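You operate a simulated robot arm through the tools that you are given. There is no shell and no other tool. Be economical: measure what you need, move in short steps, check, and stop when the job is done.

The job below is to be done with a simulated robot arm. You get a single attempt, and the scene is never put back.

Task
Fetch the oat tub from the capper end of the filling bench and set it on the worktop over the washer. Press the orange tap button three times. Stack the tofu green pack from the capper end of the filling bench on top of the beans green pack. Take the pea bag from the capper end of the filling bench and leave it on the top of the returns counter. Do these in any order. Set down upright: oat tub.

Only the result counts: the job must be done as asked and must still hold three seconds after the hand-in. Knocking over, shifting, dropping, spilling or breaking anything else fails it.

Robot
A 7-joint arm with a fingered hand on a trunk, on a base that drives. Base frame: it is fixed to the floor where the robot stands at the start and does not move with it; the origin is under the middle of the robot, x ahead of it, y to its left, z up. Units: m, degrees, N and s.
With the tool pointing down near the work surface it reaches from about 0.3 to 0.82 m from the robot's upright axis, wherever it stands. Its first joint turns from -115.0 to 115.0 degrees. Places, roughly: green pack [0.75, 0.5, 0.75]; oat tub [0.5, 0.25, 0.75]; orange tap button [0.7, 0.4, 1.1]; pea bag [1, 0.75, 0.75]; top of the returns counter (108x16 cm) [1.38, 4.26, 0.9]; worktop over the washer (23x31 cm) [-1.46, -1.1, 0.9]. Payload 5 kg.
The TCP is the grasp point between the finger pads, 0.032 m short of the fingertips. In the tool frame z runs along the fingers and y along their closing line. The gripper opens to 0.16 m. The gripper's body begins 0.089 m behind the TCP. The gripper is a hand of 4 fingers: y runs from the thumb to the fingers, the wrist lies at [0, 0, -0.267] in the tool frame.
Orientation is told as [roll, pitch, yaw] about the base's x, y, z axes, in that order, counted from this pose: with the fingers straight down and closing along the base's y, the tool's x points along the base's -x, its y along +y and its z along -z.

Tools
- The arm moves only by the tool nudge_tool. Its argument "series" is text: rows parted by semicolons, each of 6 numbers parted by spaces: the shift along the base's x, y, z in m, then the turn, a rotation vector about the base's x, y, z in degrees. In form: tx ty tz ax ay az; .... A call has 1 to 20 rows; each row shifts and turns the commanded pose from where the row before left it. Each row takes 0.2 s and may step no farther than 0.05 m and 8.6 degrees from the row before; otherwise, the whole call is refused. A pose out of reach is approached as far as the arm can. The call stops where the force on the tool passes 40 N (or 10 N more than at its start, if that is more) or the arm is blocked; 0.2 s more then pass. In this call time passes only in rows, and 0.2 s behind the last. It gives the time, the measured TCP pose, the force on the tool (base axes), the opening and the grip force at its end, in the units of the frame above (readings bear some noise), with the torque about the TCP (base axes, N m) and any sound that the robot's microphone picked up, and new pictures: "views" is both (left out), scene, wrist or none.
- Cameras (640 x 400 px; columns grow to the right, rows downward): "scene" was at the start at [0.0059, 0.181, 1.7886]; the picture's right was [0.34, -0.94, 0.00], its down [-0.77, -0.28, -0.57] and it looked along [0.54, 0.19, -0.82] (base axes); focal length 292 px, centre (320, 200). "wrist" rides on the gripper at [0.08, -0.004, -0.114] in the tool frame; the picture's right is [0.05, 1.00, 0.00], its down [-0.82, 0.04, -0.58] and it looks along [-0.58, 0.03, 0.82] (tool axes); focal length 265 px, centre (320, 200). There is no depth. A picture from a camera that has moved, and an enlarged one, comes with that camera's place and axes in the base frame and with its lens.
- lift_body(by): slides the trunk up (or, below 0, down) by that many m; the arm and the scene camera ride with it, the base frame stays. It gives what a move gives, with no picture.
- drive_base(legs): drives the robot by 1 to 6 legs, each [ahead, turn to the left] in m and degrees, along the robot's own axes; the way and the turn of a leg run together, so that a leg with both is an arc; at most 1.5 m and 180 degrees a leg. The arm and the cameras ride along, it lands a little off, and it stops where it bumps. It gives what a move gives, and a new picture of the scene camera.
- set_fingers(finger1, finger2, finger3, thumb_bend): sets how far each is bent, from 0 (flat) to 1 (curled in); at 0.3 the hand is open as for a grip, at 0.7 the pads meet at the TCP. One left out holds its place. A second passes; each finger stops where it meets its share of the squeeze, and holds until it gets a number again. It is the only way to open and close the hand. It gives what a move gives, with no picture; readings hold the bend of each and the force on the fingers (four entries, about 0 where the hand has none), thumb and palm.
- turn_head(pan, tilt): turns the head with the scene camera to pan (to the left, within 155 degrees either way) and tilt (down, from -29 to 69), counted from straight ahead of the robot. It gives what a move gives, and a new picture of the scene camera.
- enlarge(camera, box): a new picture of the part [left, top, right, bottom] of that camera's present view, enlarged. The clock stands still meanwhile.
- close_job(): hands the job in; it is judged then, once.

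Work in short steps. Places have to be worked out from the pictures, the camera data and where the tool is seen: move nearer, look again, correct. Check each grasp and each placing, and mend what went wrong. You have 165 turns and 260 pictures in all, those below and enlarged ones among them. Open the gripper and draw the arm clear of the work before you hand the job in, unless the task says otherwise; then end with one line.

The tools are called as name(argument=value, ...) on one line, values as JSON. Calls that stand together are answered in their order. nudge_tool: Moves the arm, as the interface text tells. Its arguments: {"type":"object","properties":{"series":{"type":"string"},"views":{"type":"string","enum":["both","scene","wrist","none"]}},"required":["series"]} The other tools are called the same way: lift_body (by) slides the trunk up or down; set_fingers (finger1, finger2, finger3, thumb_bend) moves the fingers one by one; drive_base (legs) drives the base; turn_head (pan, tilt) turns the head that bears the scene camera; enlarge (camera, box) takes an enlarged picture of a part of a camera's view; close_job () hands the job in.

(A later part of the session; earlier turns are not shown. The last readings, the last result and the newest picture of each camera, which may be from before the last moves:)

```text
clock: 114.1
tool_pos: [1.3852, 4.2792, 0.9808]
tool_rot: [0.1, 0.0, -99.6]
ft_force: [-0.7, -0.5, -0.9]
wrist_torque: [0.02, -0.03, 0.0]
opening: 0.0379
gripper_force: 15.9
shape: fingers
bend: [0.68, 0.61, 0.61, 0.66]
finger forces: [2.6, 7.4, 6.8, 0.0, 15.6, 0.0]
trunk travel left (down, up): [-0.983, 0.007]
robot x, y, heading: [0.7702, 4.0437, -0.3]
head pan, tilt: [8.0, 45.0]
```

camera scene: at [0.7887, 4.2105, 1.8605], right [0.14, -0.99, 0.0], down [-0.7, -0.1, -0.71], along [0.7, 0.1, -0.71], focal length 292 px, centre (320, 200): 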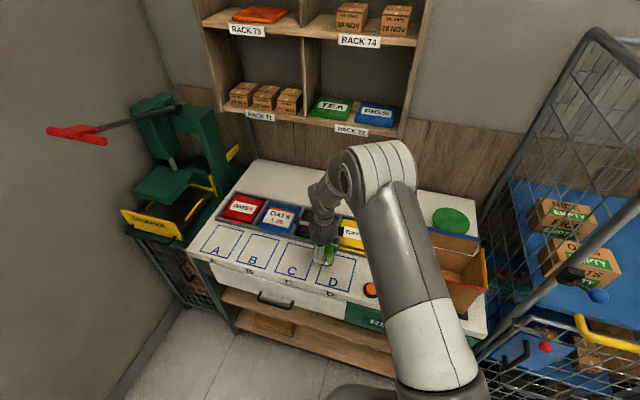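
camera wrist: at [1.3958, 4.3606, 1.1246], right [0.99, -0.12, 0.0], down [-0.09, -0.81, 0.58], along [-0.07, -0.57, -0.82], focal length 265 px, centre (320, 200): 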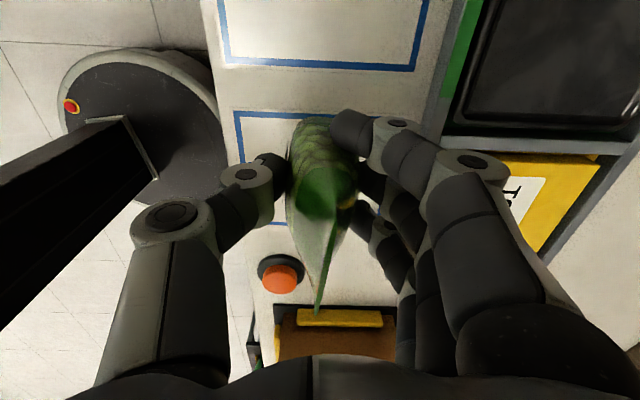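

nudge_tool(series="0 0 -0.003 0 0 0; 0 0 -0.003 0 0 0", views="none")

nudge_tool(series="0 0 -0.003 0 0 0", views="none")

enlarge(camera="scene", box=[270, 210, 390, 300])

```text
clock: 114.7
tool_pos: [1.3838, 4.2796, 0.9743]
tool_rot: [0.1, 0.0, -99.5]
ft_force: [0.6, 0.3, -0.5]
wrist_torque: [0.01, 0.01, 0.0]
opening: 0.038
gripper_force: 16.0
shape: fingers
bend: [0.68, 0.61, 0.61, 0.66]
finger forces: [2.6, 7.4, 6.8, 0.0, 15.7, 0.1]
trunk travel left (down, up): [-0.983, 0.007]
robot x, y, heading: [0.7711, 4.0426, -0.2]
head pan, tilt: [8.0, 45.0]
```

```text
clock: 115.1
tool_pos: [1.3849, 4.2799, 0.9718]
tool_rot: [0.0, 0.0, -99.6]
ft_force: [-0.1, -0.8, -1.1]
wrist_torque: [-0.02, 0.02, 0.02]
opening: 0.0378
gripper_force: 16.2
shape: fingers
bend: [0.68, 0.61, 0.61, 0.66]
finger forces: [2.6, 7.4, 6.8, 0.1, 15.8, 0.0]
trunk travel left (down, up): [-0.983, 0.007]
robot x, y, heading: [0.7677, 4.0415, -0.2]
head pan, tilt: [8.0, 45.0]
```

```text
4.44 times, centred on (330, 255) of scene
camera zoom: at [0.789, 4.2108, 1.8604], right [0.14, -0.99, 0.0], down [-0.7, -0.1, -0.71], along [0.7, 0.1, -0.71], focal length 1297 px, centre (276, -44)
```

zoom: 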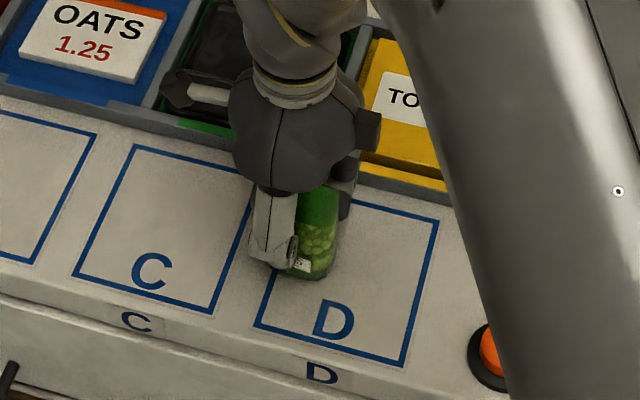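

nudge_tool(series="0 0 -0.003 0 0 0", views="none")

nudge_tool(series="0 0 -0.003 0 0 0", views="none")

nudge_tool(series="0 0 -0.003 0 0 0", views="none")

```text
clock: 115.5
tool_pos: [1.3845, 4.279, 0.9684]
tool_rot: [0.0, 0.0, -99.6]
ft_force: [-0.1, 0.1, -1.4]
wrist_torque: [0.02, 0.02, 0.02]
opening: 0.0378
gripper_force: 16.4
shape: fingers
bend: [0.68, 0.61, 0.61, 0.66]
finger forces: [2.6, 7.3, 6.7, 0.0, 15.7, 0.1]
trunk travel left (down, up): [-0.983, 0.007]
robot x, y, heading: [0.7665, 4.0401, -0.0]
head pan, tilt: [8.0, 45.0]
```

```text
clock: 115.9
tool_pos: [1.3863, 4.2798, 0.9667]
tool_rot: [0.2, 0.1, -99.6]
ft_force: [0.1, 1.0, 11.1]
wrist_torque: [-0.1, -0.03, 0.0]
opening: 0.0378
gripper_force: 19.1
shape: fingers
bend: [0.68, 0.61, 0.61, 0.66]
finger forces: [2.8, 8.3, 8.2, 0.0, 18.5, 0.0]
trunk travel left (down, up): [-0.983, 0.007]
robot x, y, heading: [0.7715, 4.0455, 0.1]
head pan, tilt: [8.0, 45.0]
```

```text
clock: 116.3
tool_pos: [1.3845, 4.2799, 0.9655]
tool_rot: [0.2, 0.2, -99.6]
ft_force: [2.0, 0.7, 27.2]
wrist_torque: [-0.22, -0.08, 0.02]
opening: 0.0375
gripper_force: 21.7
shape: fingers
bend: [0.69, 0.62, 0.62, 0.66]
finger forces: [2.8, 10.3, 9.9, 0.1, 21.0, 0.0]
trunk travel left (down, up): [-0.983, 0.007]
robot x, y, heading: [0.7706, 4.0481, 0.1]
head pan, tilt: [8.0, 45.0]
```

Contact with the counter. Ease up 3 mm, release, and rise.

nudge_tool(series="0 0 0.005 0 0 0", views="none")

set_fingers(finger1=0.45, finger2=0.45, finger3=0.45, thumb_bend=0.48)

nudge_tool(series="0 0 0.02 0 0 0; 0 0 0.03 0 0 0; 0 0 0.05 0 0 0; 0 0 0.05 0 0 0; 0 0 0.05 0 0 0; 0 0 0.05 0 0 0; -0.04 0 0.02 0 0 0; -0.045 -0.01 0 0 0 0; -0.045 -0.01 0 0 0 0; -0.045 -0.01 0 0 0 0")

enlarge(camera="scene", box=[200, 180, 440, 330])

```text
clock: 116.7
tool_pos: [1.3839, 4.2791, 0.9665]
tool_rot: [-0.1, -0.1, -99.6]
ft_force: [1.9, 1.7, 6.3]
wrist_torque: [-0.09, -0.15, 0.05]
opening: 0.0374
gripper_force: 19.0
shape: fingers
bend: [0.69, 0.62, 0.62, 0.66]
finger forces: [2.9, 9.2, 8.8, 0.1, 17.6, 0.1]
trunk travel left (down, up): [-0.983, 0.007]
robot x, y, heading: [0.7686, 4.0427, -0.4]
head pan, tilt: [8.0, 45.0]
```

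```text
clock: 117.7
tool_pos: [1.3831, 4.2788, 0.9669]
tool_rot: [0.0, 0.0, -99.7]
ft_force: [0.4, 0.4, 0.7]
wrist_torque: [0.02, 0.0, -0.03]
opening: 0.1045
gripper_force: 0.1
shape: fingers
bend: [0.45, 0.45, 0.45, 0.48]
finger forces: [0.1, 0.0, 0.1, 0.0, 0.0, 0.0]
trunk travel left (down, up): [-0.983, 0.007]
robot x, y, heading: [0.7697, 4.0399, 0.1]
head pan, tilt: [8.0, 45.0]
```

```text
clock: 119.9
tool_pos: [1.2063, 4.2485, 1.2414]
tool_rot: [0.1, 0.0, -99.6]
ft_force: [-0.1, 0.7, 0.1]
wrist_torque: [0.02, -0.04, -0.03]
opening: 0.1047
gripper_force: 0.2
shape: fingers
bend: [0.45, 0.45, 0.45, 0.48]
finger forces: [0.0, 0.1, 0.0, 0.0, 0.0, 0.1]
trunk travel left (down, up): [-0.983, 0.007]
robot x, y, heading: [0.7721, 4.0468, -0.1]
head pan, tilt: [8.0, 45.0]
camera scene: at [0.7866, 4.2095, 1.8606], right [0.14, -0.99, 0.0], down [-0.7, -0.1, -0.71], along [0.7, 0.1, -0.71], focal length 292 px, centre (320, 200)
camera wrist: at [1.2165, 4.3284, 1.3541], right [0.99, -0.12, 0.0], down [-0.1, -0.81, 0.58], along [-0.07, -0.57, -0.82], focal length 265 px, centre (320, 200)
```

scene: 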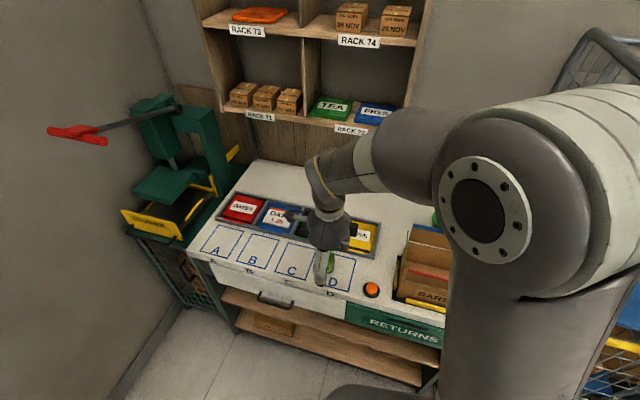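
wrist: 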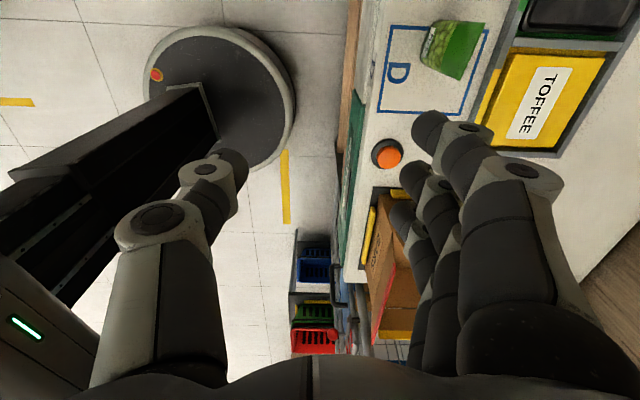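

```text
2.67 times, centred on (320, 255) of scene
camera zoom: at [0.7866, 4.2095, 1.8606], right [0.14, -0.99, 0.0], down [-0.7, -0.1, -0.71], along [0.7, 0.1, -0.71], focal length 778 px, centre (320, 53)
```

zoom: 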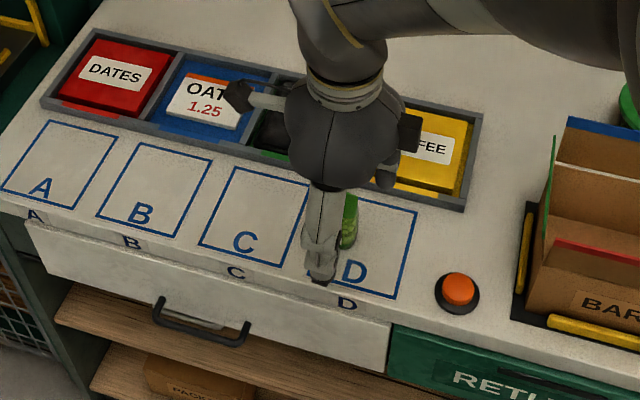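

The pea bag stands on the counter. Now drive back to the bench for the oat tub: reverse, then along a path clear of the bench.

drive_base(legs=[[-0.42, 0], [0, -103], [1.0, 0], [1.0, 0]])

```text
clock: 136.4
tool_pos: [0.07, 1.6104, 1.2391]
tool_rot: [0.0, 0.0, 159.5]
ft_force: [0.6, -0.2, 0.5]
wrist_torque: [0.01, -0.01, -0.02]
opening: 0.1047
gripper_force: 0.2
shape: fingers
bend: [0.45, 0.45, 0.45, 0.48]
finger forces: [0.0, 0.0, 0.0, 0.1, 0.1, 0.0]
trunk travel left (down, up): [-0.983, 0.007]
robot x, y, heading: [-0.0546, 2.0809, -100.8]
head pan, tilt: [8.0, 45.0]
camera scene: at [0.1075, 2.0275, 1.8604], right [-1.0, 0.05, 0.0], down [0.04, 0.71, -0.71], along [-0.04, -0.71, -0.71], focal length 292 px, centre (320, 200)
```

scene: 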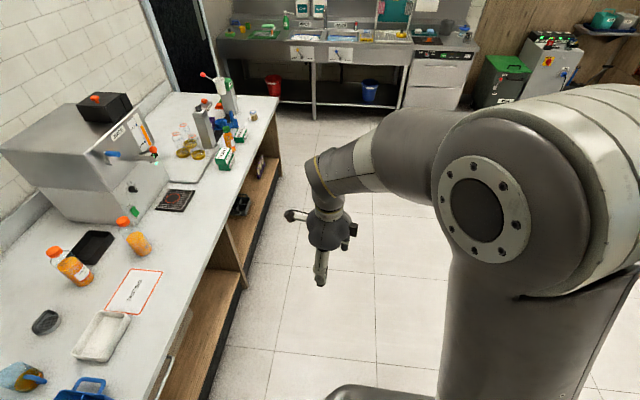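

Continue along the bench to y≈0.15 and face it.

drive_base(legs=[[0, 10], [0.95, 0], [0.95, 0], [0, 91]])

turn_head(pan=15, tilt=50)

```text
clock: 150.4
tool_pos: [0.3334, 0.3894, 1.2404]
tool_rot: [-0.1, 0.1, -101.1]
ft_force: [0.0, 0.8, 0.3]
wrist_torque: [0.01, -0.01, 0.01]
opening: 0.1046
gripper_force: 0.1
shape: fingers
bend: [0.45, 0.45, 0.45, 0.48]
finger forces: [0.0, 0.1, 0.0, 0.0, 0.0, 0.1]
trunk travel left (down, up): [-0.983, 0.007]
robot x, y, heading: [-0.1118, 0.1915, -1.4]
head pan, tilt: [8.0, 45.0]
camera scene: at [-0.0877, 0.3609, 1.8604], right [0.11, -0.99, 0.0], down [-0.7, -0.08, -0.71], along [0.7, 0.08, -0.71], focal length 292 px, centre (320, 200)
```

scene: 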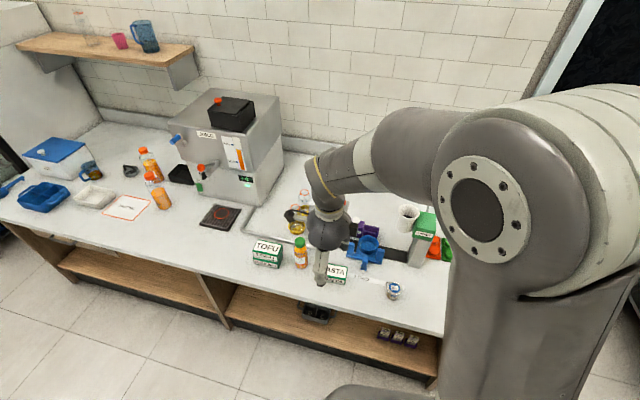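

```text
clock: 151.1
tool_pos: [0.332, 0.3876, 1.2402]
tool_rot: [0.0, 0.0, -101.1]
ft_force: [-0.2, 0.0, -0.7]
wrist_torque: [0.0, -0.02, 0.02]
opening: 0.1048
gripper_force: 0.1
shape: fingers
bend: [0.45, 0.45, 0.45, 0.48]
finger forces: [0.1, 0.0, 0.1, 0.0, 0.0, 0.0]
trunk travel left (down, up): [-0.983, 0.007]
robot x, y, heading: [-0.1113, 0.19, -1.6]
head pan, tilt: [15.0, 50.0]
camera scene: at [-0.0935, 0.3693, 1.8536], right [0.23, -0.97, 0.0], down [-0.74, -0.18, -0.64], along [0.63, 0.15, -0.77], focal length 292 px, centre (320, 200)
```

scene: 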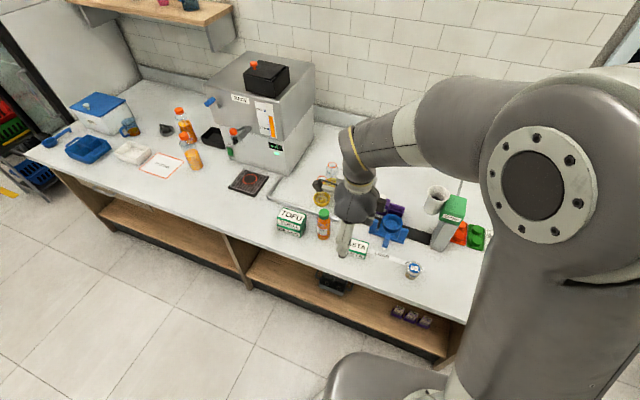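

The tub is at px (413,270). I zoom for its label, height and top.

enlarge(camera="scene", box=[340, 220, 480, 310])

enlarge(camera="wrist", box=[160, 0, 640, 300])

```text
4.44 times, centred on (410, 265) of scene
camera zoom: at [-0.0935, 0.3693, 1.8536], right [0.23, -0.97, 0.0], down [-0.74, -0.18, -0.64], along [0.63, 0.15, -0.77], focal length 1297 px, centre (-80, -89)
```

zoom: 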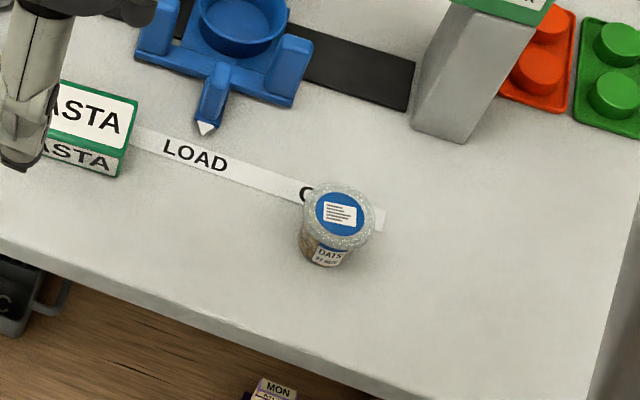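

```text
1.33 times, centred on (400, 150) of wrist
camera zoom: at [0.3451, 0.4685, 1.3533], right [0.99, -0.14, 0.0], down [-0.12, -0.81, 0.58], along [-0.08, -0.57, -0.82], focal length 354 px, centre (213, 267)
```

zoom: 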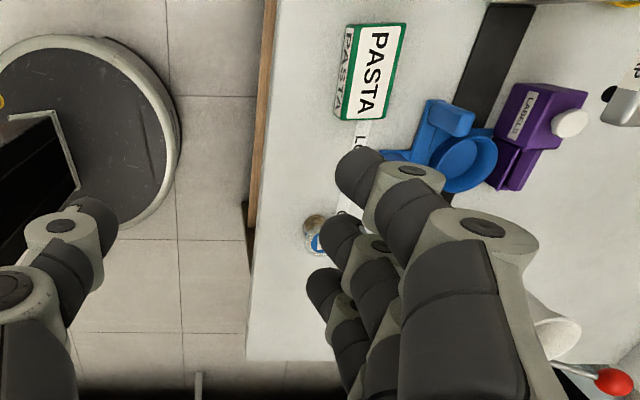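

The tub is labelled OATS, at ≈(0.48,0.142), height ≈6–7 cm, Ø≈6 cm. I move above it and look.

nudge_tool(series="0.024 -0.041 0 0 0 0; 0.024 -0.041 0 0 0 0; 0.024 -0.041 0 0 0 0; 0.024 -0.041 0 0 0 0; 0.024 -0.041 0 0 0 0; 0.024 -0.041 0 0 0 0; 0 0 -0.05 0 0 0; 0 0 -0.05 0 0 0; 0 0 -0.05 0 0 0")

```text
clock: 153.1
tool_pos: [0.4846, 0.142, 1.0873]
tool_rot: [0.0, 0.0, -100.9]
ft_force: [-0.8, 0.6, 0.2]
wrist_torque: [0.0, 0.03, -0.02]
opening: 0.105
gripper_force: 0.0
shape: fingers
bend: [0.45, 0.45, 0.45, 0.48]
finger forces: [0.0, 0.1, 0.0, 0.1, 0.0, 0.0]
trunk travel left (down, up): [-0.983, 0.007]
robot x, y, heading: [-0.1053, 0.1903, -1.1]
head pan, tilt: [15.0, 50.0]
camera scene: at [-0.0917, 0.3697, 1.8536], right [0.23, -0.97, 0.0], down [-0.75, -0.18, -0.64], along [0.62, 0.15, -0.77], focal length 292 px, centre (320, 200)
camera wrist: at [0.4949, 0.2208, 1.2018], right [0.99, -0.14, 0.0], down [-0.11, -0.81, 0.58], along [-0.08, -0.57, -0.82], focal length 265 px, centre (320, 200)
```

scene: 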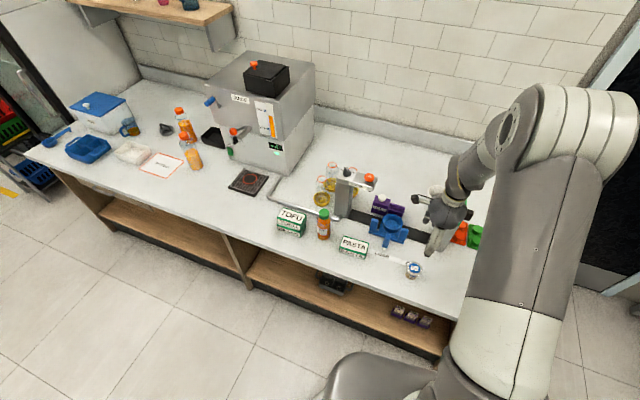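
wrist: 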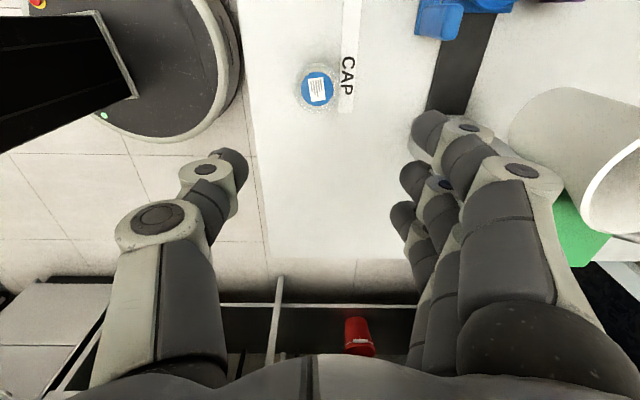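

Centred within 5 mm. Descend to grip height z≈0.837.

nudge_tool(series="-0.002 0.005 -0.04 0 0 0; 0 0 -0.05 0 0 0; 0 0 -0.05 0 0 0; 0 0 -0.05 0 0 0; 0 0 -0.03 0 0 0; 0 0 -0.02 0 0 0; 0 0 -0.01 0 0 0")

```text
clock: 154.7
tool_pos: [0.4764, 0.1455, 0.8404]
tool_rot: [0.0, 0.0, -101.1]
ft_force: [0.2, 0.0, 0.7]
wrist_torque: [-0.03, -0.02, -0.01]
opening: 0.1052
gripper_force: 0.0
shape: fingers
bend: [0.45, 0.45, 0.45, 0.48]
finger forces: [0.0, 0.0, 0.0, 0.0, 0.1, 0.0]
trunk travel left (down, up): [-0.983, 0.007]
robot x, y, heading: [-0.1146, 0.1929, -1.4]
head pan, tilt: [15.0, 50.0]
camera scene: at [-0.0933, 0.3694, 1.8535], right [0.23, -0.97, 0.0], down [-0.75, -0.18, -0.64], along [0.62, 0.15, -0.77], focal length 292 px, centre (320, 200)
camera wrist: at [0.488, 0.2257, 0.9542], right [0.99, -0.14, 0.0], down [-0.12, -0.81, 0.58], along [-0.08, -0.57, -0.82], focal length 265 px, centre (320, 200)
```

scene: 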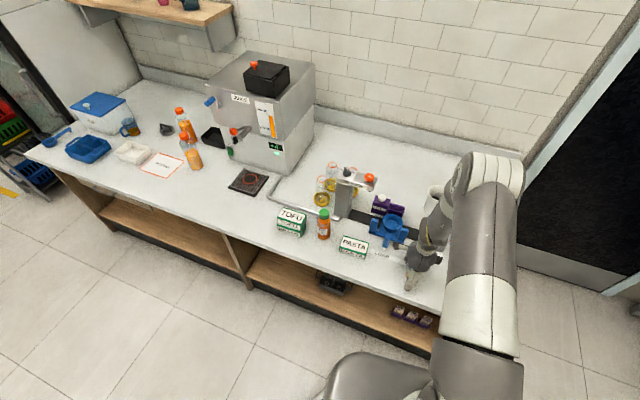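
wrist: 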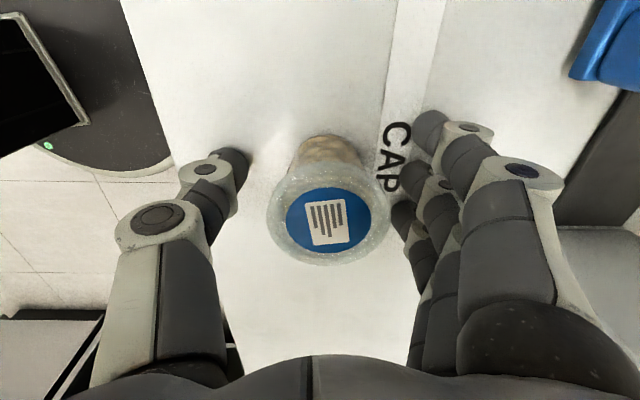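

Tub is well between the fingers. Close gently.

set_fingers(finger1=0.7, finger2=0.7, finger3=0.7, thumb_bend=0.7)

nudge_tool(series="0 0 0.01 0 0 0; 0 0 0.03 0 0 0")

```text
clock: 155.7
tool_pos: [0.4762, 0.1453, 0.8404]
tool_rot: [-0.1, 0.0, -101.1]
ft_force: [0.6, 0.5, -0.6]
wrist_torque: [0.02, 0.01, -0.01]
opening: 0.0355
gripper_force: 14.3
shape: fingers
bend: [0.68, 0.57, 0.67, 0.66]
finger forces: [2.4, 8.4, 3.5, 0.0, 13.6, 0.0]
trunk travel left (down, up): [-0.983, 0.007]
robot x, y, heading: [-0.1106, 0.1909, -1.4]
head pan, tilt: [15.0, 50.0]
```

```text
clock: 156.3
tool_pos: [0.4752, 0.1467, 0.8811]
tool_rot: [0.0, 0.0, -101.0]
ft_force: [0.3, -0.8, -0.7]
wrist_torque: [-0.01, -0.03, 0.0]
opening: 0.036
gripper_force: 13.9
shape: fingers
bend: [0.68, 0.57, 0.67, 0.66]
finger forces: [2.4, 8.3, 3.5, 0.0, 13.7, 0.0]
trunk travel left (down, up): [-0.983, 0.007]
robot x, y, heading: [-0.1117, 0.1912, -1.5]
head pan, tilt: [15.0, 50.0]
camera scene: at [-0.0946, 0.3693, 1.8535], right [0.23, -0.97, 0.0], down [-0.74, -0.18, -0.64], along [0.63, 0.15, -0.77], focal length 292 px, centre (320, 200)
camera wrist: at [0.4864, 0.2261, 0.9946], right [0.99, -0.14, 0.0], down [-0.12, -0.81, 0.58], along [-0.08, -0.57, -0.82], focal length 265 px, centre (320, 200)
```

scene: 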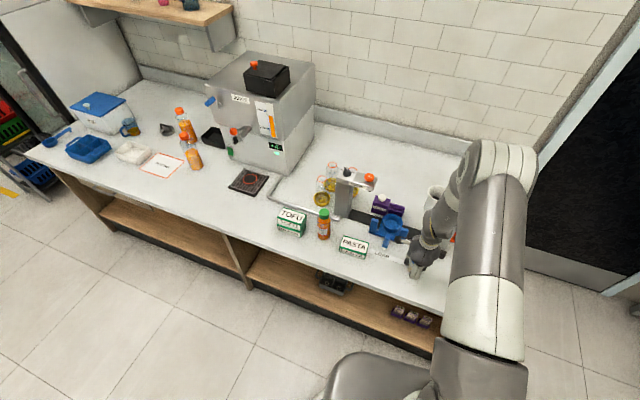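
wrist: 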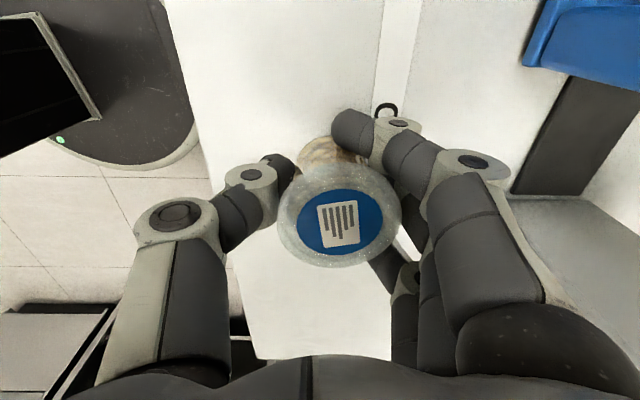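

The tub is held. Lift, pull in, then drive to in front of the washer.

nudge_tool(series="0 0 0.045 0 0 0; 0 0 0.045 0 0 0; 0 0 0.045 0 0 0; 0 0 0.045 0 0 0; 0 0 0.045 0 0 0; -0.04 0.01 0.02 0 0 0; -0.04 0.01 0.02 0 0 0; -0.04 0.01 0.02 0 0 0; -0.03 0.01 0.02 0 0 0", views="wrist")

drive_base(legs=[[0, -79], [0, -79], [1.3, 0], [0, 69]])

turn_head(pan=5, tilt=45)

```text
clock: 158.3
tool_pos: [0.3213, 0.1861, 1.1873]
tool_rot: [0.2, 0.1, -101.0]
ft_force: [0.0, 0.6, -1.1]
wrist_torque: [-0.01, -0.01, -0.04]
opening: 0.0359
gripper_force: 13.6
shape: fingers
bend: [0.68, 0.57, 0.67, 0.66]
finger forces: [2.5, 7.9, 3.6, 0.0, 13.0, 0.0]
trunk travel left (down, up): [-0.983, 0.007]
robot x, y, heading: [-0.111, 0.1946, -1.4]
head pan, tilt: [15.0, 50.0]
camera wrist: at [0.3333, 0.2659, 1.301], right [0.99, -0.14, 0.0], down [-0.12, -0.81, 0.58], along [-0.08, -0.57, -0.82], focal length 265 px, centre (320, 200)
```

wrist: 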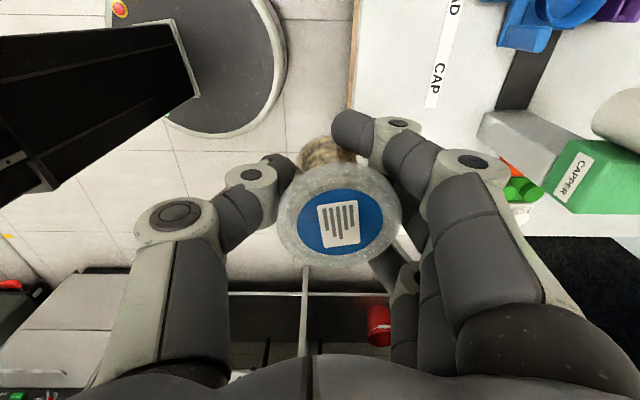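

```text
clock: 174.7
tool_pos: [-1.3458, -0.6722, 1.187]
tool_rot: [0.0, 0.0, 169.6]
ft_force: [0.2, -0.6, -0.8]
wrist_torque: [-0.01, -0.02, 0.0]
opening: 0.0351
gripper_force: 12.4
shape: fingers
bend: [0.68, 0.57, 0.67, 0.67]
finger forces: [2.4, 7.3, 3.8, 0.0, 11.7, 0.0]
trunk travel left (down, up): [-0.983, 0.007]
robot x, y, heading: [-1.3423, -0.2387, -91.2]
head pan, tilt: [15.0, 50.0]
camera scene: at [-1.1675, -0.2557, 1.8535], right [-0.97, -0.24, 0.0], down [-0.19, 0.74, -0.64], along [0.16, -0.62, -0.77], focal length 292 px, centre (320, 200)
```

scene: 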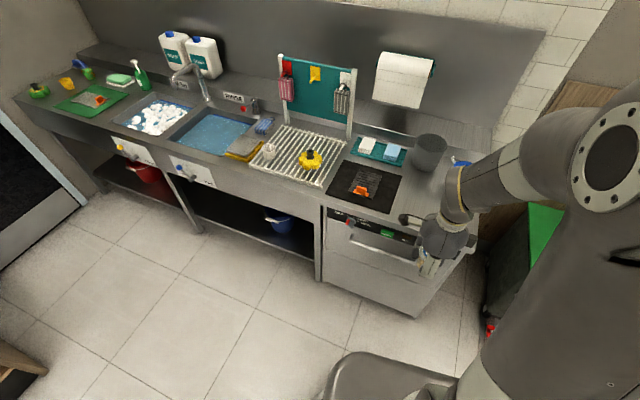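

```text
clock: 175.4
tool_pos: [-1.3454, -0.6724, 1.1871]
tool_rot: [0.1, 0.0, 169.7]
ft_force: [-0.4, -0.1, -0.5]
wrist_torque: [-0.01, 0.02, 0.02]
opening: 0.0351
gripper_force: 12.5
shape: fingers
bend: [0.68, 0.57, 0.67, 0.67]
finger forces: [2.5, 7.3, 3.7, 0.0, 11.8, 0.0]
trunk travel left (down, up): [-0.983, 0.007]
robot x, y, heading: [-1.3438, -0.2386, -91.1]
head pan, tilt: [5.0, 45.0]
camera scene: at [-1.1806, -0.2621, 1.8604], right [-1.0, -0.07, 0.0], down [-0.05, 0.71, -0.71], along [0.05, -0.7, -0.71], focal length 292 px, centre (320, 200)
```

scene: 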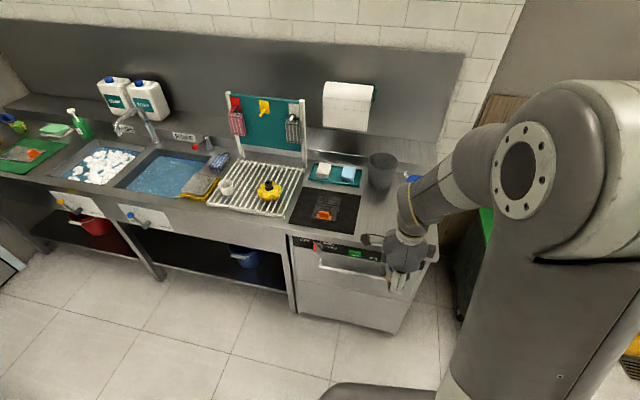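

The worktop spot is hidden behind the hand. I look through the wrist camera.

enlarge(camera="wrist", box=[0, 0, 640, 400])

turn_head(pan=-35, tilt=45)

```text
1.00 times, centred on (320, 200) of wrist
camera zoom: at [-1.2647, -0.6831, 1.3003], right [-0.13, -0.99, 0.0], down [-0.81, 0.11, 0.58], along [-0.57, 0.07, -0.82], focal length 265 px, centre (320, 200)
```

zoom: 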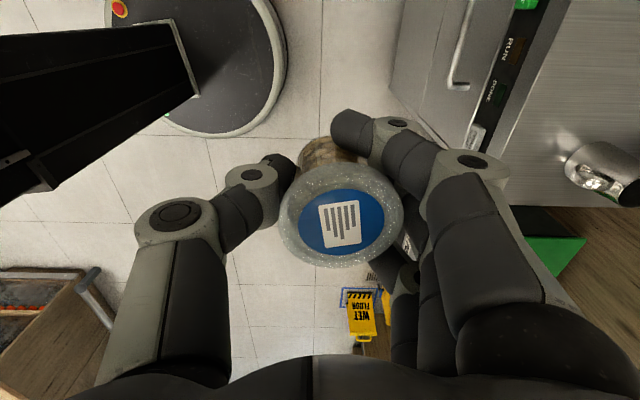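

```text
clock: 176.5
tool_pos: [-1.3445, -0.672, 1.1876]
tool_rot: [0.0, 0.0, 169.6]
ft_force: [0.9, -0.1, -0.8]
wrist_torque: [0.0, 0.0, 0.0]
opening: 0.035
gripper_force: 12.6
shape: fingers
bend: [0.68, 0.57, 0.67, 0.67]
finger forces: [2.5, 7.3, 3.8, 0.0, 11.7, 0.0]
trunk travel left (down, up): [-0.983, 0.007]
robot x, y, heading: [-1.3426, -0.2374, -90.9]
head pan, tilt: [-35.0, 45.0]
camera scene: at [-1.2341, -0.247, 1.8604], right [-0.81, 0.59, 0.0], down [0.41, 0.57, -0.71], along [-0.41, -0.57, -0.71], focal length 292 px, centre (320, 200)
```

scene: 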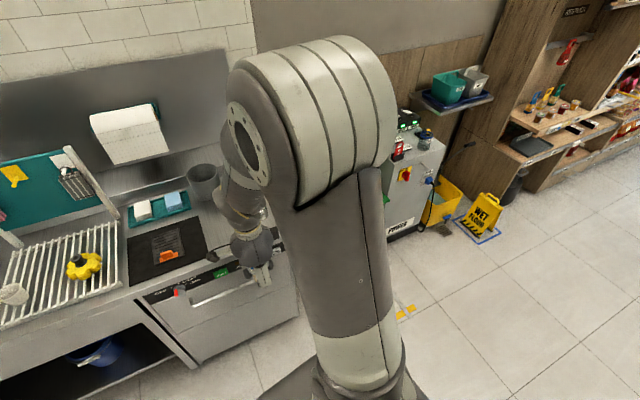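

The worktop's free part appears to be around (-1.39,-1.09): mat at x>-1.27, bucket at y≈-1.31, a glass at ≈(-1.53,-1.12). Drive 0.25 m closer and re-check.

drive_base(legs=[[0.25, 0]])

nudge_tool(series="0 -0.04 0.02 0 0 0; 0 -0.03 0 0 0 0")

```text
clock: 178.3
tool_pos: [-1.3494, -0.9247, 1.1864]
tool_rot: [0.1, -0.1, 169.4]
ft_force: [-0.1, -0.3, -1.0]
wrist_torque: [0.06, -0.01, 0.0]
opening: 0.0349
gripper_force: 12.7
shape: fingers
bend: [0.68, 0.57, 0.67, 0.67]
finger forces: [2.5, 7.3, 3.7, 0.1, 11.8, 0.0]
trunk travel left (down, up): [-0.983, 0.007]
robot x, y, heading: [-1.3454, -0.4906, -91.0]
head pan, tilt: [-35.0, 45.0]
camera scene: at [-1.2384, -0.4995, 1.8604], right [-0.81, 0.59, 0.0], down [0.42, 0.57, -0.71], along [-0.42, -0.57, -0.71], focal length 292 px, centre (320, 200)
```

scene: 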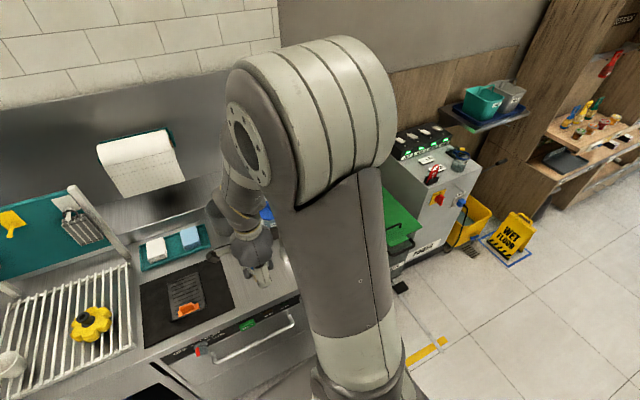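

```text
clock: 178.9
tool_pos: [-1.351, -0.9942, 1.2044]
tool_rot: [0.0, -0.1, 169.5]
ft_force: [0.3, -1.2, -0.4]
wrist_torque: [0.03, 0.0, -0.02]
opening: 0.0349
gripper_force: 13.0
shape: fingers
bend: [0.68, 0.57, 0.67, 0.67]
finger forces: [2.5, 7.4, 3.6, 0.1, 11.9, 0.1]
trunk travel left (down, up): [-0.983, 0.007]
robot x, y, heading: [-1.3485, -0.4904, -90.9]
head pan, tilt: [-35.0, 45.0]
camera scene: at [-1.2385, -0.499, 1.8604], right [-0.81, 0.59, 0.0], down [0.42, 0.57, -0.71], along [-0.42, -0.57, -0.71], focal length 292 px, centre (320, 200)
camera wrist: at [-1.2711, -1.0048, 1.3171], right [-0.13, -0.99, 0.0], down [-0.81, 0.11, 0.58], along [-0.57, 0.08, -0.82], focal length 265 px, centre (320, 200)
```

scene: 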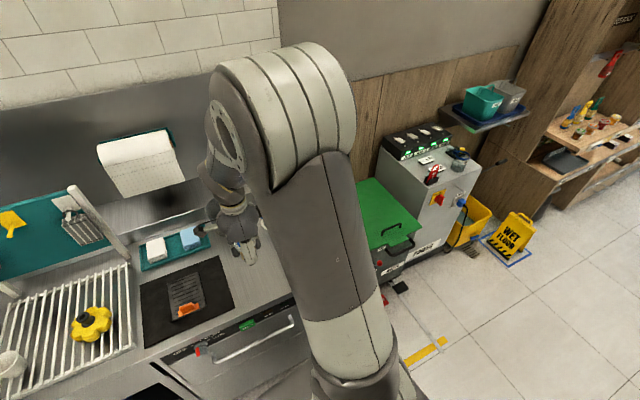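
wrist: 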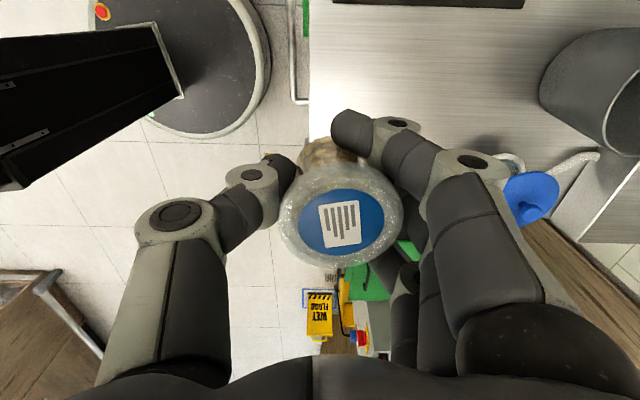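

Free area confirmed; I'll place at (-1.40,-1.075). Move over it and lower to ~2.5 cm above.

nudge_tool(series="-0.025 -0.04 0 0 0 0; -0.024 -0.041 0 0 0 0; 0 0 -0.05 0 0 0; 0 0 -0.05 0 0 0; 0 0 -0.05 0 0 0; 0 0 -0.05 0 0 0; 0 0 -0.025 0 0 0")

turn_head(pan=25, tilt=50)

```text
clock: 180.5
tool_pos: [-1.4004, -1.0779, 0.9786]
tool_rot: [-0.1, 0.0, 169.4]
ft_force: [-0.8, 0.2, -1.0]
wrist_torque: [0.01, -0.03, -0.01]
opening: 0.0348
gripper_force: 13.1
shape: fingers
bend: [0.68, 0.57, 0.67, 0.67]
finger forces: [2.6, 7.3, 3.8, 0.0, 11.7, 0.0]
trunk travel left (down, up): [-0.983, 0.007]
robot x, y, heading: [-1.3479, -0.4899, -91.1]
head pan, tilt: [-35.0, 45.0]
camera scene: at [-1.2381, -0.4983, 1.8605], right [-0.81, 0.59, 0.0], down [0.42, 0.57, -0.71], along [-0.42, -0.57, -0.71], focal length 292 px, centre (320, 200)
camera wrist: at [-1.3211, -1.0882, 1.0925], right [-0.13, -0.99, 0.0], down [-0.81, 0.11, 0.58], along [-0.57, 0.08, -0.82], focal length 265 px, centre (320, 200)
```

scene: 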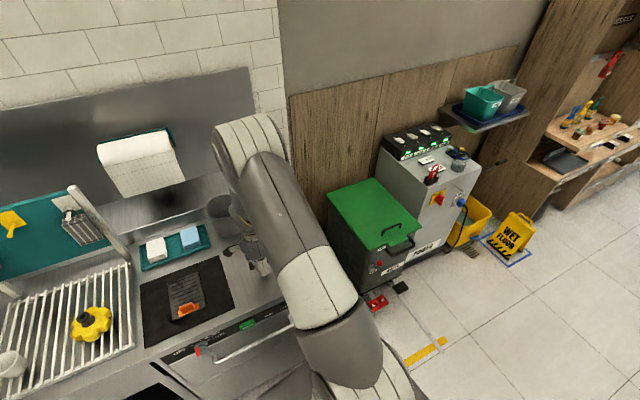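
wrist: 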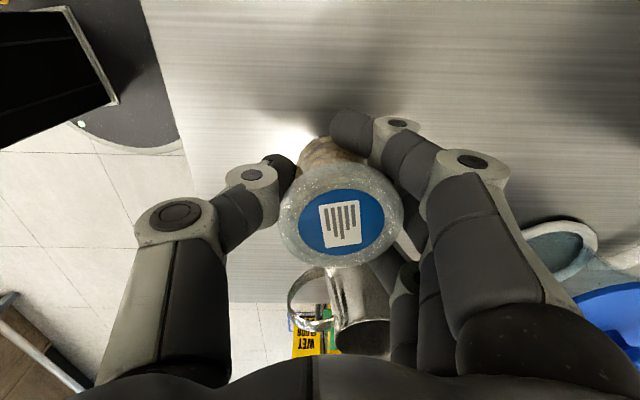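

```text
clock: 181.8
tool_pos: [-1.4017, -1.0783, 0.9787]
tool_rot: [0.0, 0.0, 169.4]
ft_force: [0.2, 0.2, -1.3]
wrist_torque: [-0.03, 0.02, 0.01]
opening: 0.035
gripper_force: 12.1
shape: fingers
bend: [0.68, 0.57, 0.67, 0.67]
finger forces: [2.6, 7.3, 3.7, 0.0, 11.8, 0.1]
trunk travel left (down, up): [-0.983, 0.007]
robot x, y, heading: [-1.3454, -0.486, -90.9]
head pan, tilt: [25.0, 50.0]
camera scene: at [-1.1593, -0.5026, 1.8535], right [-0.91, -0.41, 0.0], down [-0.31, 0.7, -0.64], along [0.26, -0.59, -0.77], focal length 292 px, centre (320, 200)
```

scene: 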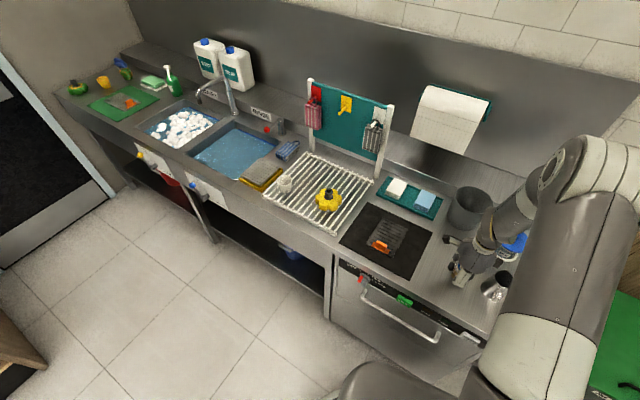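

A metal jug stands behind at x≈-1.55. I zoom to check clearance, then lower.

enlarge(camera="scene", box=[420, 200, 560, 320])

nudge_tool(series="0 0 -0.012 0 0 0; 0 0 -0.006 0 0 0; 0 0 -0.004 0 0 0", views="none")

```text
3.33 times, centred on (490, 260) of scene
camera zoom: at [-1.1593, -0.5026, 1.8535], right [-0.91, -0.41, 0.0], down [-0.31, 0.7, -0.64], along [0.26, -0.59, -0.77], focal length 973 px, centre (-247, 0)
```

zoom: 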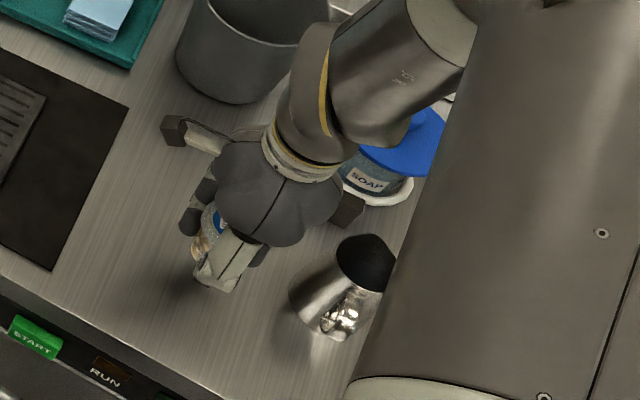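

```text
clock: 182.6
tool_pos: [-1.3974, -1.0761, 0.9578]
tool_rot: [0.0, 0.0, 169.5]
ft_force: [-0.2, 0.0, -0.4]
wrist_torque: [0.0, 0.03, -0.03]
opening: 0.0348
gripper_force: 13.0
shape: fingers
bend: [0.68, 0.57, 0.67, 0.67]
finger forces: [2.6, 7.3, 3.7, 0.0, 11.6, 0.0]
trunk travel left (down, up): [-0.983, 0.007]
robot x, y, heading: [-1.3457, -0.4884, -91.0]
head pan, tilt: [25.0, 50.0]
```

Clear all around. Continue to contact in 3 mm steps.

nudge_tool(series="0 0 -0.003 0 0 0; 0 0 -0.003 0 0 0", views="none")

nudge_tool(series="0 0 -0.003 0 0 0", views="none")

nudge_tool(series="0 0 -0.003 0 0 0", views="none")

```text
clock: 183.2
tool_pos: [-1.3994, -1.076, 0.9528]
tool_rot: [0.0, 0.0, 169.5]
ft_force: [-0.1, 0.3, -0.6]
wrist_torque: [0.04, 0.0, -0.01]
opening: 0.0349
gripper_force: 12.4
shape: fingers
bend: [0.68, 0.57, 0.67, 0.67]
finger forces: [2.7, 7.4, 3.7, 0.0, 11.7, 0.0]
trunk travel left (down, up): [-0.983, 0.007]
robot x, y, heading: [-1.3456, -0.4887, -91.2]
head pan, tilt: [25.0, 50.0]
```

```text
clock: 183.6
tool_pos: [-1.4002, -1.0754, 0.9495]
tool_rot: [0.0, 0.0, 169.4]
ft_force: [0.1, -0.3, -0.7]
wrist_torque: [0.01, -0.01, -0.01]
opening: 0.0348
gripper_force: 12.6
shape: fingers
bend: [0.68, 0.57, 0.67, 0.67]
finger forces: [2.6, 7.3, 3.7, 0.0, 11.7, 0.0]
trunk travel left (down, up): [-0.983, 0.007]
robot x, y, heading: [-1.3459, -0.4883, -91.1]
head pan, tilt: [25.0, 50.0]
```

```text
clock: 184.0
tool_pos: [-1.4004, -1.0749, 0.9475]
tool_rot: [0.0, 0.0, 169.5]
ft_force: [1.1, 0.4, -0.3]
wrist_torque: [0.03, 0.02, -0.01]
opening: 0.035
gripper_force: 12.9
shape: fingers
bend: [0.68, 0.57, 0.67, 0.67]
finger forces: [2.6, 7.3, 3.8, 0.0, 11.6, 0.1]
trunk travel left (down, up): [-0.983, 0.007]
robot x, y, heading: [-1.3475, -0.4873, -91.1]
head pan, tilt: [25.0, 50.0]
```

nudge_tool(series="0 0 -0.003 0 0 0", views="none")

nudge_tool(series="0 0 -0.003 0 0 0", views="wrist")

enlarge(camera="scene", box=[440, 240, 520, 300])

```text
clock: 184.4
tool_pos: [-1.3989, -1.0748, 0.9435]
tool_rot: [0.1, 0.0, 169.5]
ft_force: [1.1, 0.1, -0.4]
wrist_torque: [0.0, -0.02, 0.02]
opening: 0.035
gripper_force: 12.4
shape: fingers
bend: [0.68, 0.57, 0.67, 0.67]
finger forces: [2.7, 7.4, 3.7, 0.0, 11.7, 0.0]
trunk travel left (down, up): [-0.983, 0.007]
robot x, y, heading: [-1.3476, -0.491, -91.0]
head pan, tilt: [25.0, 50.0]
```

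```text
clock: 184.8
tool_pos: [-1.3986, -1.0763, 0.9417]
tool_rot: [0.0, 0.0, 169.5]
ft_force: [-0.8, -0.2, -1.0]
wrist_torque: [0.03, 0.0, 0.04]
opening: 0.0347
gripper_force: 12.9
shape: fingers
bend: [0.68, 0.57, 0.67, 0.67]
finger forces: [2.6, 7.3, 3.7, 0.0, 11.7, 0.1]
trunk travel left (down, up): [-0.983, 0.007]
robot x, y, heading: [-1.345, -0.4908, -90.8]
head pan, tilt: [25.0, 50.0]
camera wrist: at [-1.3188, -1.0861, 1.0548], right [-0.13, -0.99, 0.0], down [-0.81, 0.11, 0.58], along [-0.57, 0.08, -0.82], focal length 265 px, centre (320, 200)
```

wrist: 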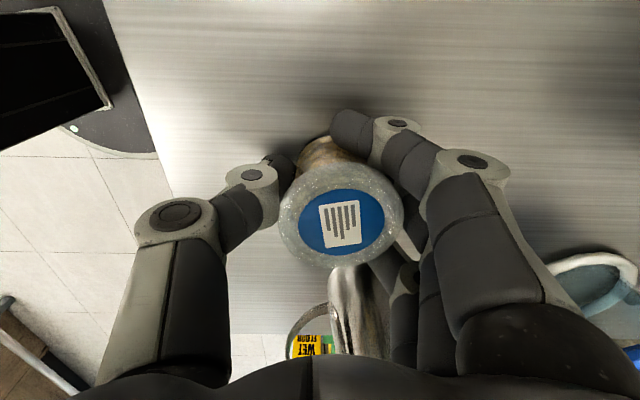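

```text
6.67 times, centred on (480, 270) of scene
camera zoom: at [-1.1593, -0.5029, 1.8535], right [-0.91, -0.41, 0.0], down [-0.31, 0.7, -0.64], along [0.26, -0.59, -0.77], focal length 1946 px, centre (-747, -267)
```

zoom: 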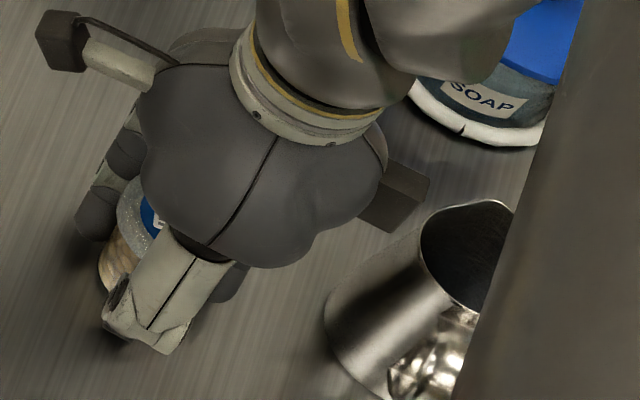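

nudge_tool(series="0 0 -0.003 0 0 0", views="none")

nudge_tool(series="0 0 -0.002 0 0 0", views="none")

nudge_tool(series="0 0 -0.002 0 0 0", views="none")

```text
clock: 185.2
tool_pos: [-1.3982, -1.0754, 0.9387]
tool_rot: [0.1, 0.0, 169.6]
ft_force: [-0.3, -0.3, 6.0]
wrist_torque: [-0.2, 0.06, -0.07]
opening: 0.0345
gripper_force: 16.6
shape: fingers
bend: [0.68, 0.58, 0.67, 0.67]
finger forces: [2.5, 13.5, 3.7, 0.0, 13.1, 0.0]
trunk travel left (down, up): [-0.983, 0.007]
robot x, y, heading: [-1.3515, -0.4912, -91.1]
head pan, tilt: [25.0, 50.0]
```

```text
clock: 185.6
tool_pos: [-1.3997, -1.0755, 0.9394]
tool_rot: [0.4, 0.1, 169.5]
ft_force: [-0.5, -0.9, 21.6]
wrist_torque: [-0.8, 0.14, 0.0]
opening: 0.0349
gripper_force: 23.2
shape: fingers
bend: [0.68, 0.6, 0.68, 0.67]
finger forces: [2.4, 27.2, 3.7, 0.0, 13.9, 0.0]
trunk travel left (down, up): [-0.983, 0.007]
robot x, y, heading: [-1.3456, -0.4891, -90.8]
head pan, tilt: [25.0, 50.0]
```

```text
clock: 186.0
tool_pos: [-1.3992, -1.0762, 0.9379]
tool_rot: [0.6, -0.1, 169.5]
ft_force: [-0.8, -1.7, 36.5]
wrist_torque: [-1.47, 0.3, 0.02]
opening: 0.0345
gripper_force: 31.8
shape: fingers
bend: [0.69, 0.63, 0.68, 0.67]
finger forces: [2.5, 43.8, 3.9, 0.0, 13.5, 0.0]
trunk travel left (down, up): [-0.983, 0.007]
robot x, y, heading: [-1.3437, -0.4867, -90.8]
head pan, tilt: [25.0, 50.0]
```

Contact (partly the middle fingertip). Ease up 6 mm and check the tub is upright before release.

nudge_tool(series="0 0 0.005 0 0 0; 0 0 0 0 0 0", views="wrist")

enlarge(camera="scene", box=[440, 240, 520, 300])

```text
clock: 186.6
tool_pos: [-1.3983, -1.0753, 0.9388]
tool_rot: [0.0, -0.1, 169.5]
ft_force: [-2.1, -3.7, 13.2]
wrist_torque: [-0.69, 0.16, -0.04]
opening: 0.0345
gripper_force: 17.9
shape: fingers
bend: [0.68, 0.6, 0.67, 0.67]
finger forces: [3.1, 17.5, 4.5, 0.1, 10.7, 0.1]
trunk travel left (down, up): [-0.983, 0.007]
robot x, y, heading: [-1.3447, -0.4937, -91.0]
head pan, tilt: [25.0, 50.0]
camera wrist: at [-1.3185, -1.0846, 1.0528], right [-0.13, -0.99, 0.0], down [-0.81, 0.11, 0.58], along [-0.57, 0.08, -0.82], focal length 265 px, centre (320, 200)
```

wrist: 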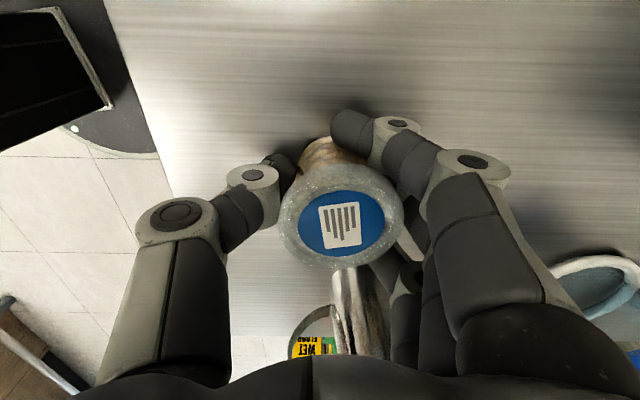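

```text
6.67 times, centred on (480, 270) of scene
camera zoom: at [-1.1593, -0.5018, 1.8533], right [-0.91, -0.41, 0.0], down [-0.31, 0.7, -0.64], along [0.26, -0.59, -0.77], focal length 1946 px, centre (-747, -267)
```

zoom: 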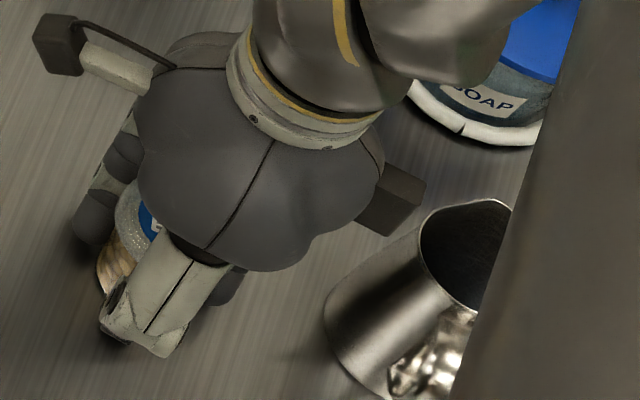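

Still slightly loaded; raise 2 mm more and open stepwise.

nudge_tool(series="0 0 0.002 0 0 0", views="none")

set_fingers(finger1=0.6, finger2=0.53, finger3=0.6, thumb_bend=0.62)

set_fingers(finger1=0.45, finger2=0.45, finger3=0.45, thumb_bend=0.45)

enlarge(camera="wrist", box=[100, 50, 540, 325])

```text
clock: 187.0
tool_pos: [-1.3982, -1.0728, 0.9402]
tool_rot: [-0.4, 0.1, 169.5]
ft_force: [-0.6, 0.5, -1.0]
wrist_torque: [0.0, 0.06, -0.01]
opening: 0.0343
gripper_force: 14.1
shape: fingers
bend: [0.68, 0.58, 0.67, 0.67]
finger forces: [2.9, 7.9, 4.3, 0.1, 12.9, 0.0]
trunk travel left (down, up): [-0.983, 0.007]
robot x, y, heading: [-1.3432, -0.4852, -91.0]
head pan, tilt: [25.0, 50.0]
```

```text
clock: 188.0
tool_pos: [-1.3986, -1.0758, 0.9419]
tool_rot: [0.0, 0.0, 169.5]
ft_force: [-0.3, 0.1, -0.4]
wrist_torque: [-0.01, -0.01, 0.01]
opening: 0.0495
gripper_force: 0.2
shape: fingers
bend: [0.6, 0.53, 0.6, 0.62]
finger forces: [0.1, 0.0, 0.0, 0.1, 0.3, 0.0]
trunk travel left (down, up): [-0.983, 0.007]
robot x, y, heading: [-1.3477, -0.4887, -90.9]
head pan, tilt: [25.0, 50.0]
```

```text
clock: 189.0
tool_pos: [-1.399, -1.0748, 0.9405]
tool_rot: [0.0, 0.0, 169.5]
ft_force: [0.0, 0.5, 0.9]
wrist_torque: [-0.01, 0.0, 0.01]
opening: 0.1104
gripper_force: 0.0
shape: fingers
bend: [0.45, 0.45, 0.45, 0.45]
finger forces: [0.0, 0.0, 0.0, 0.1, 0.1, 0.0]
trunk travel left (down, up): [-0.983, 0.007]
robot x, y, heading: [-1.3444, -0.4916, -91.1]
head pan, tilt: [25.0, 50.0]
```

```text
1.45 times, centred on (320, 188) of wrist
camera zoom: at [-1.3187, -1.0856, 1.0554], right [-0.13, -0.99, 0.0], down [-0.81, 0.11, 0.58], along [-0.57, 0.08, -0.82], focal length 386 px, centre (320, 218)
```

zoom: 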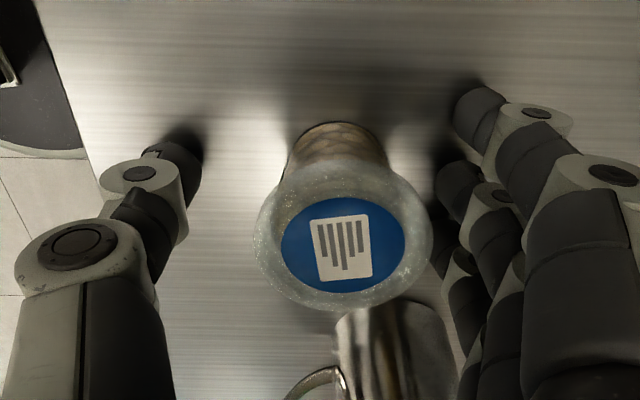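

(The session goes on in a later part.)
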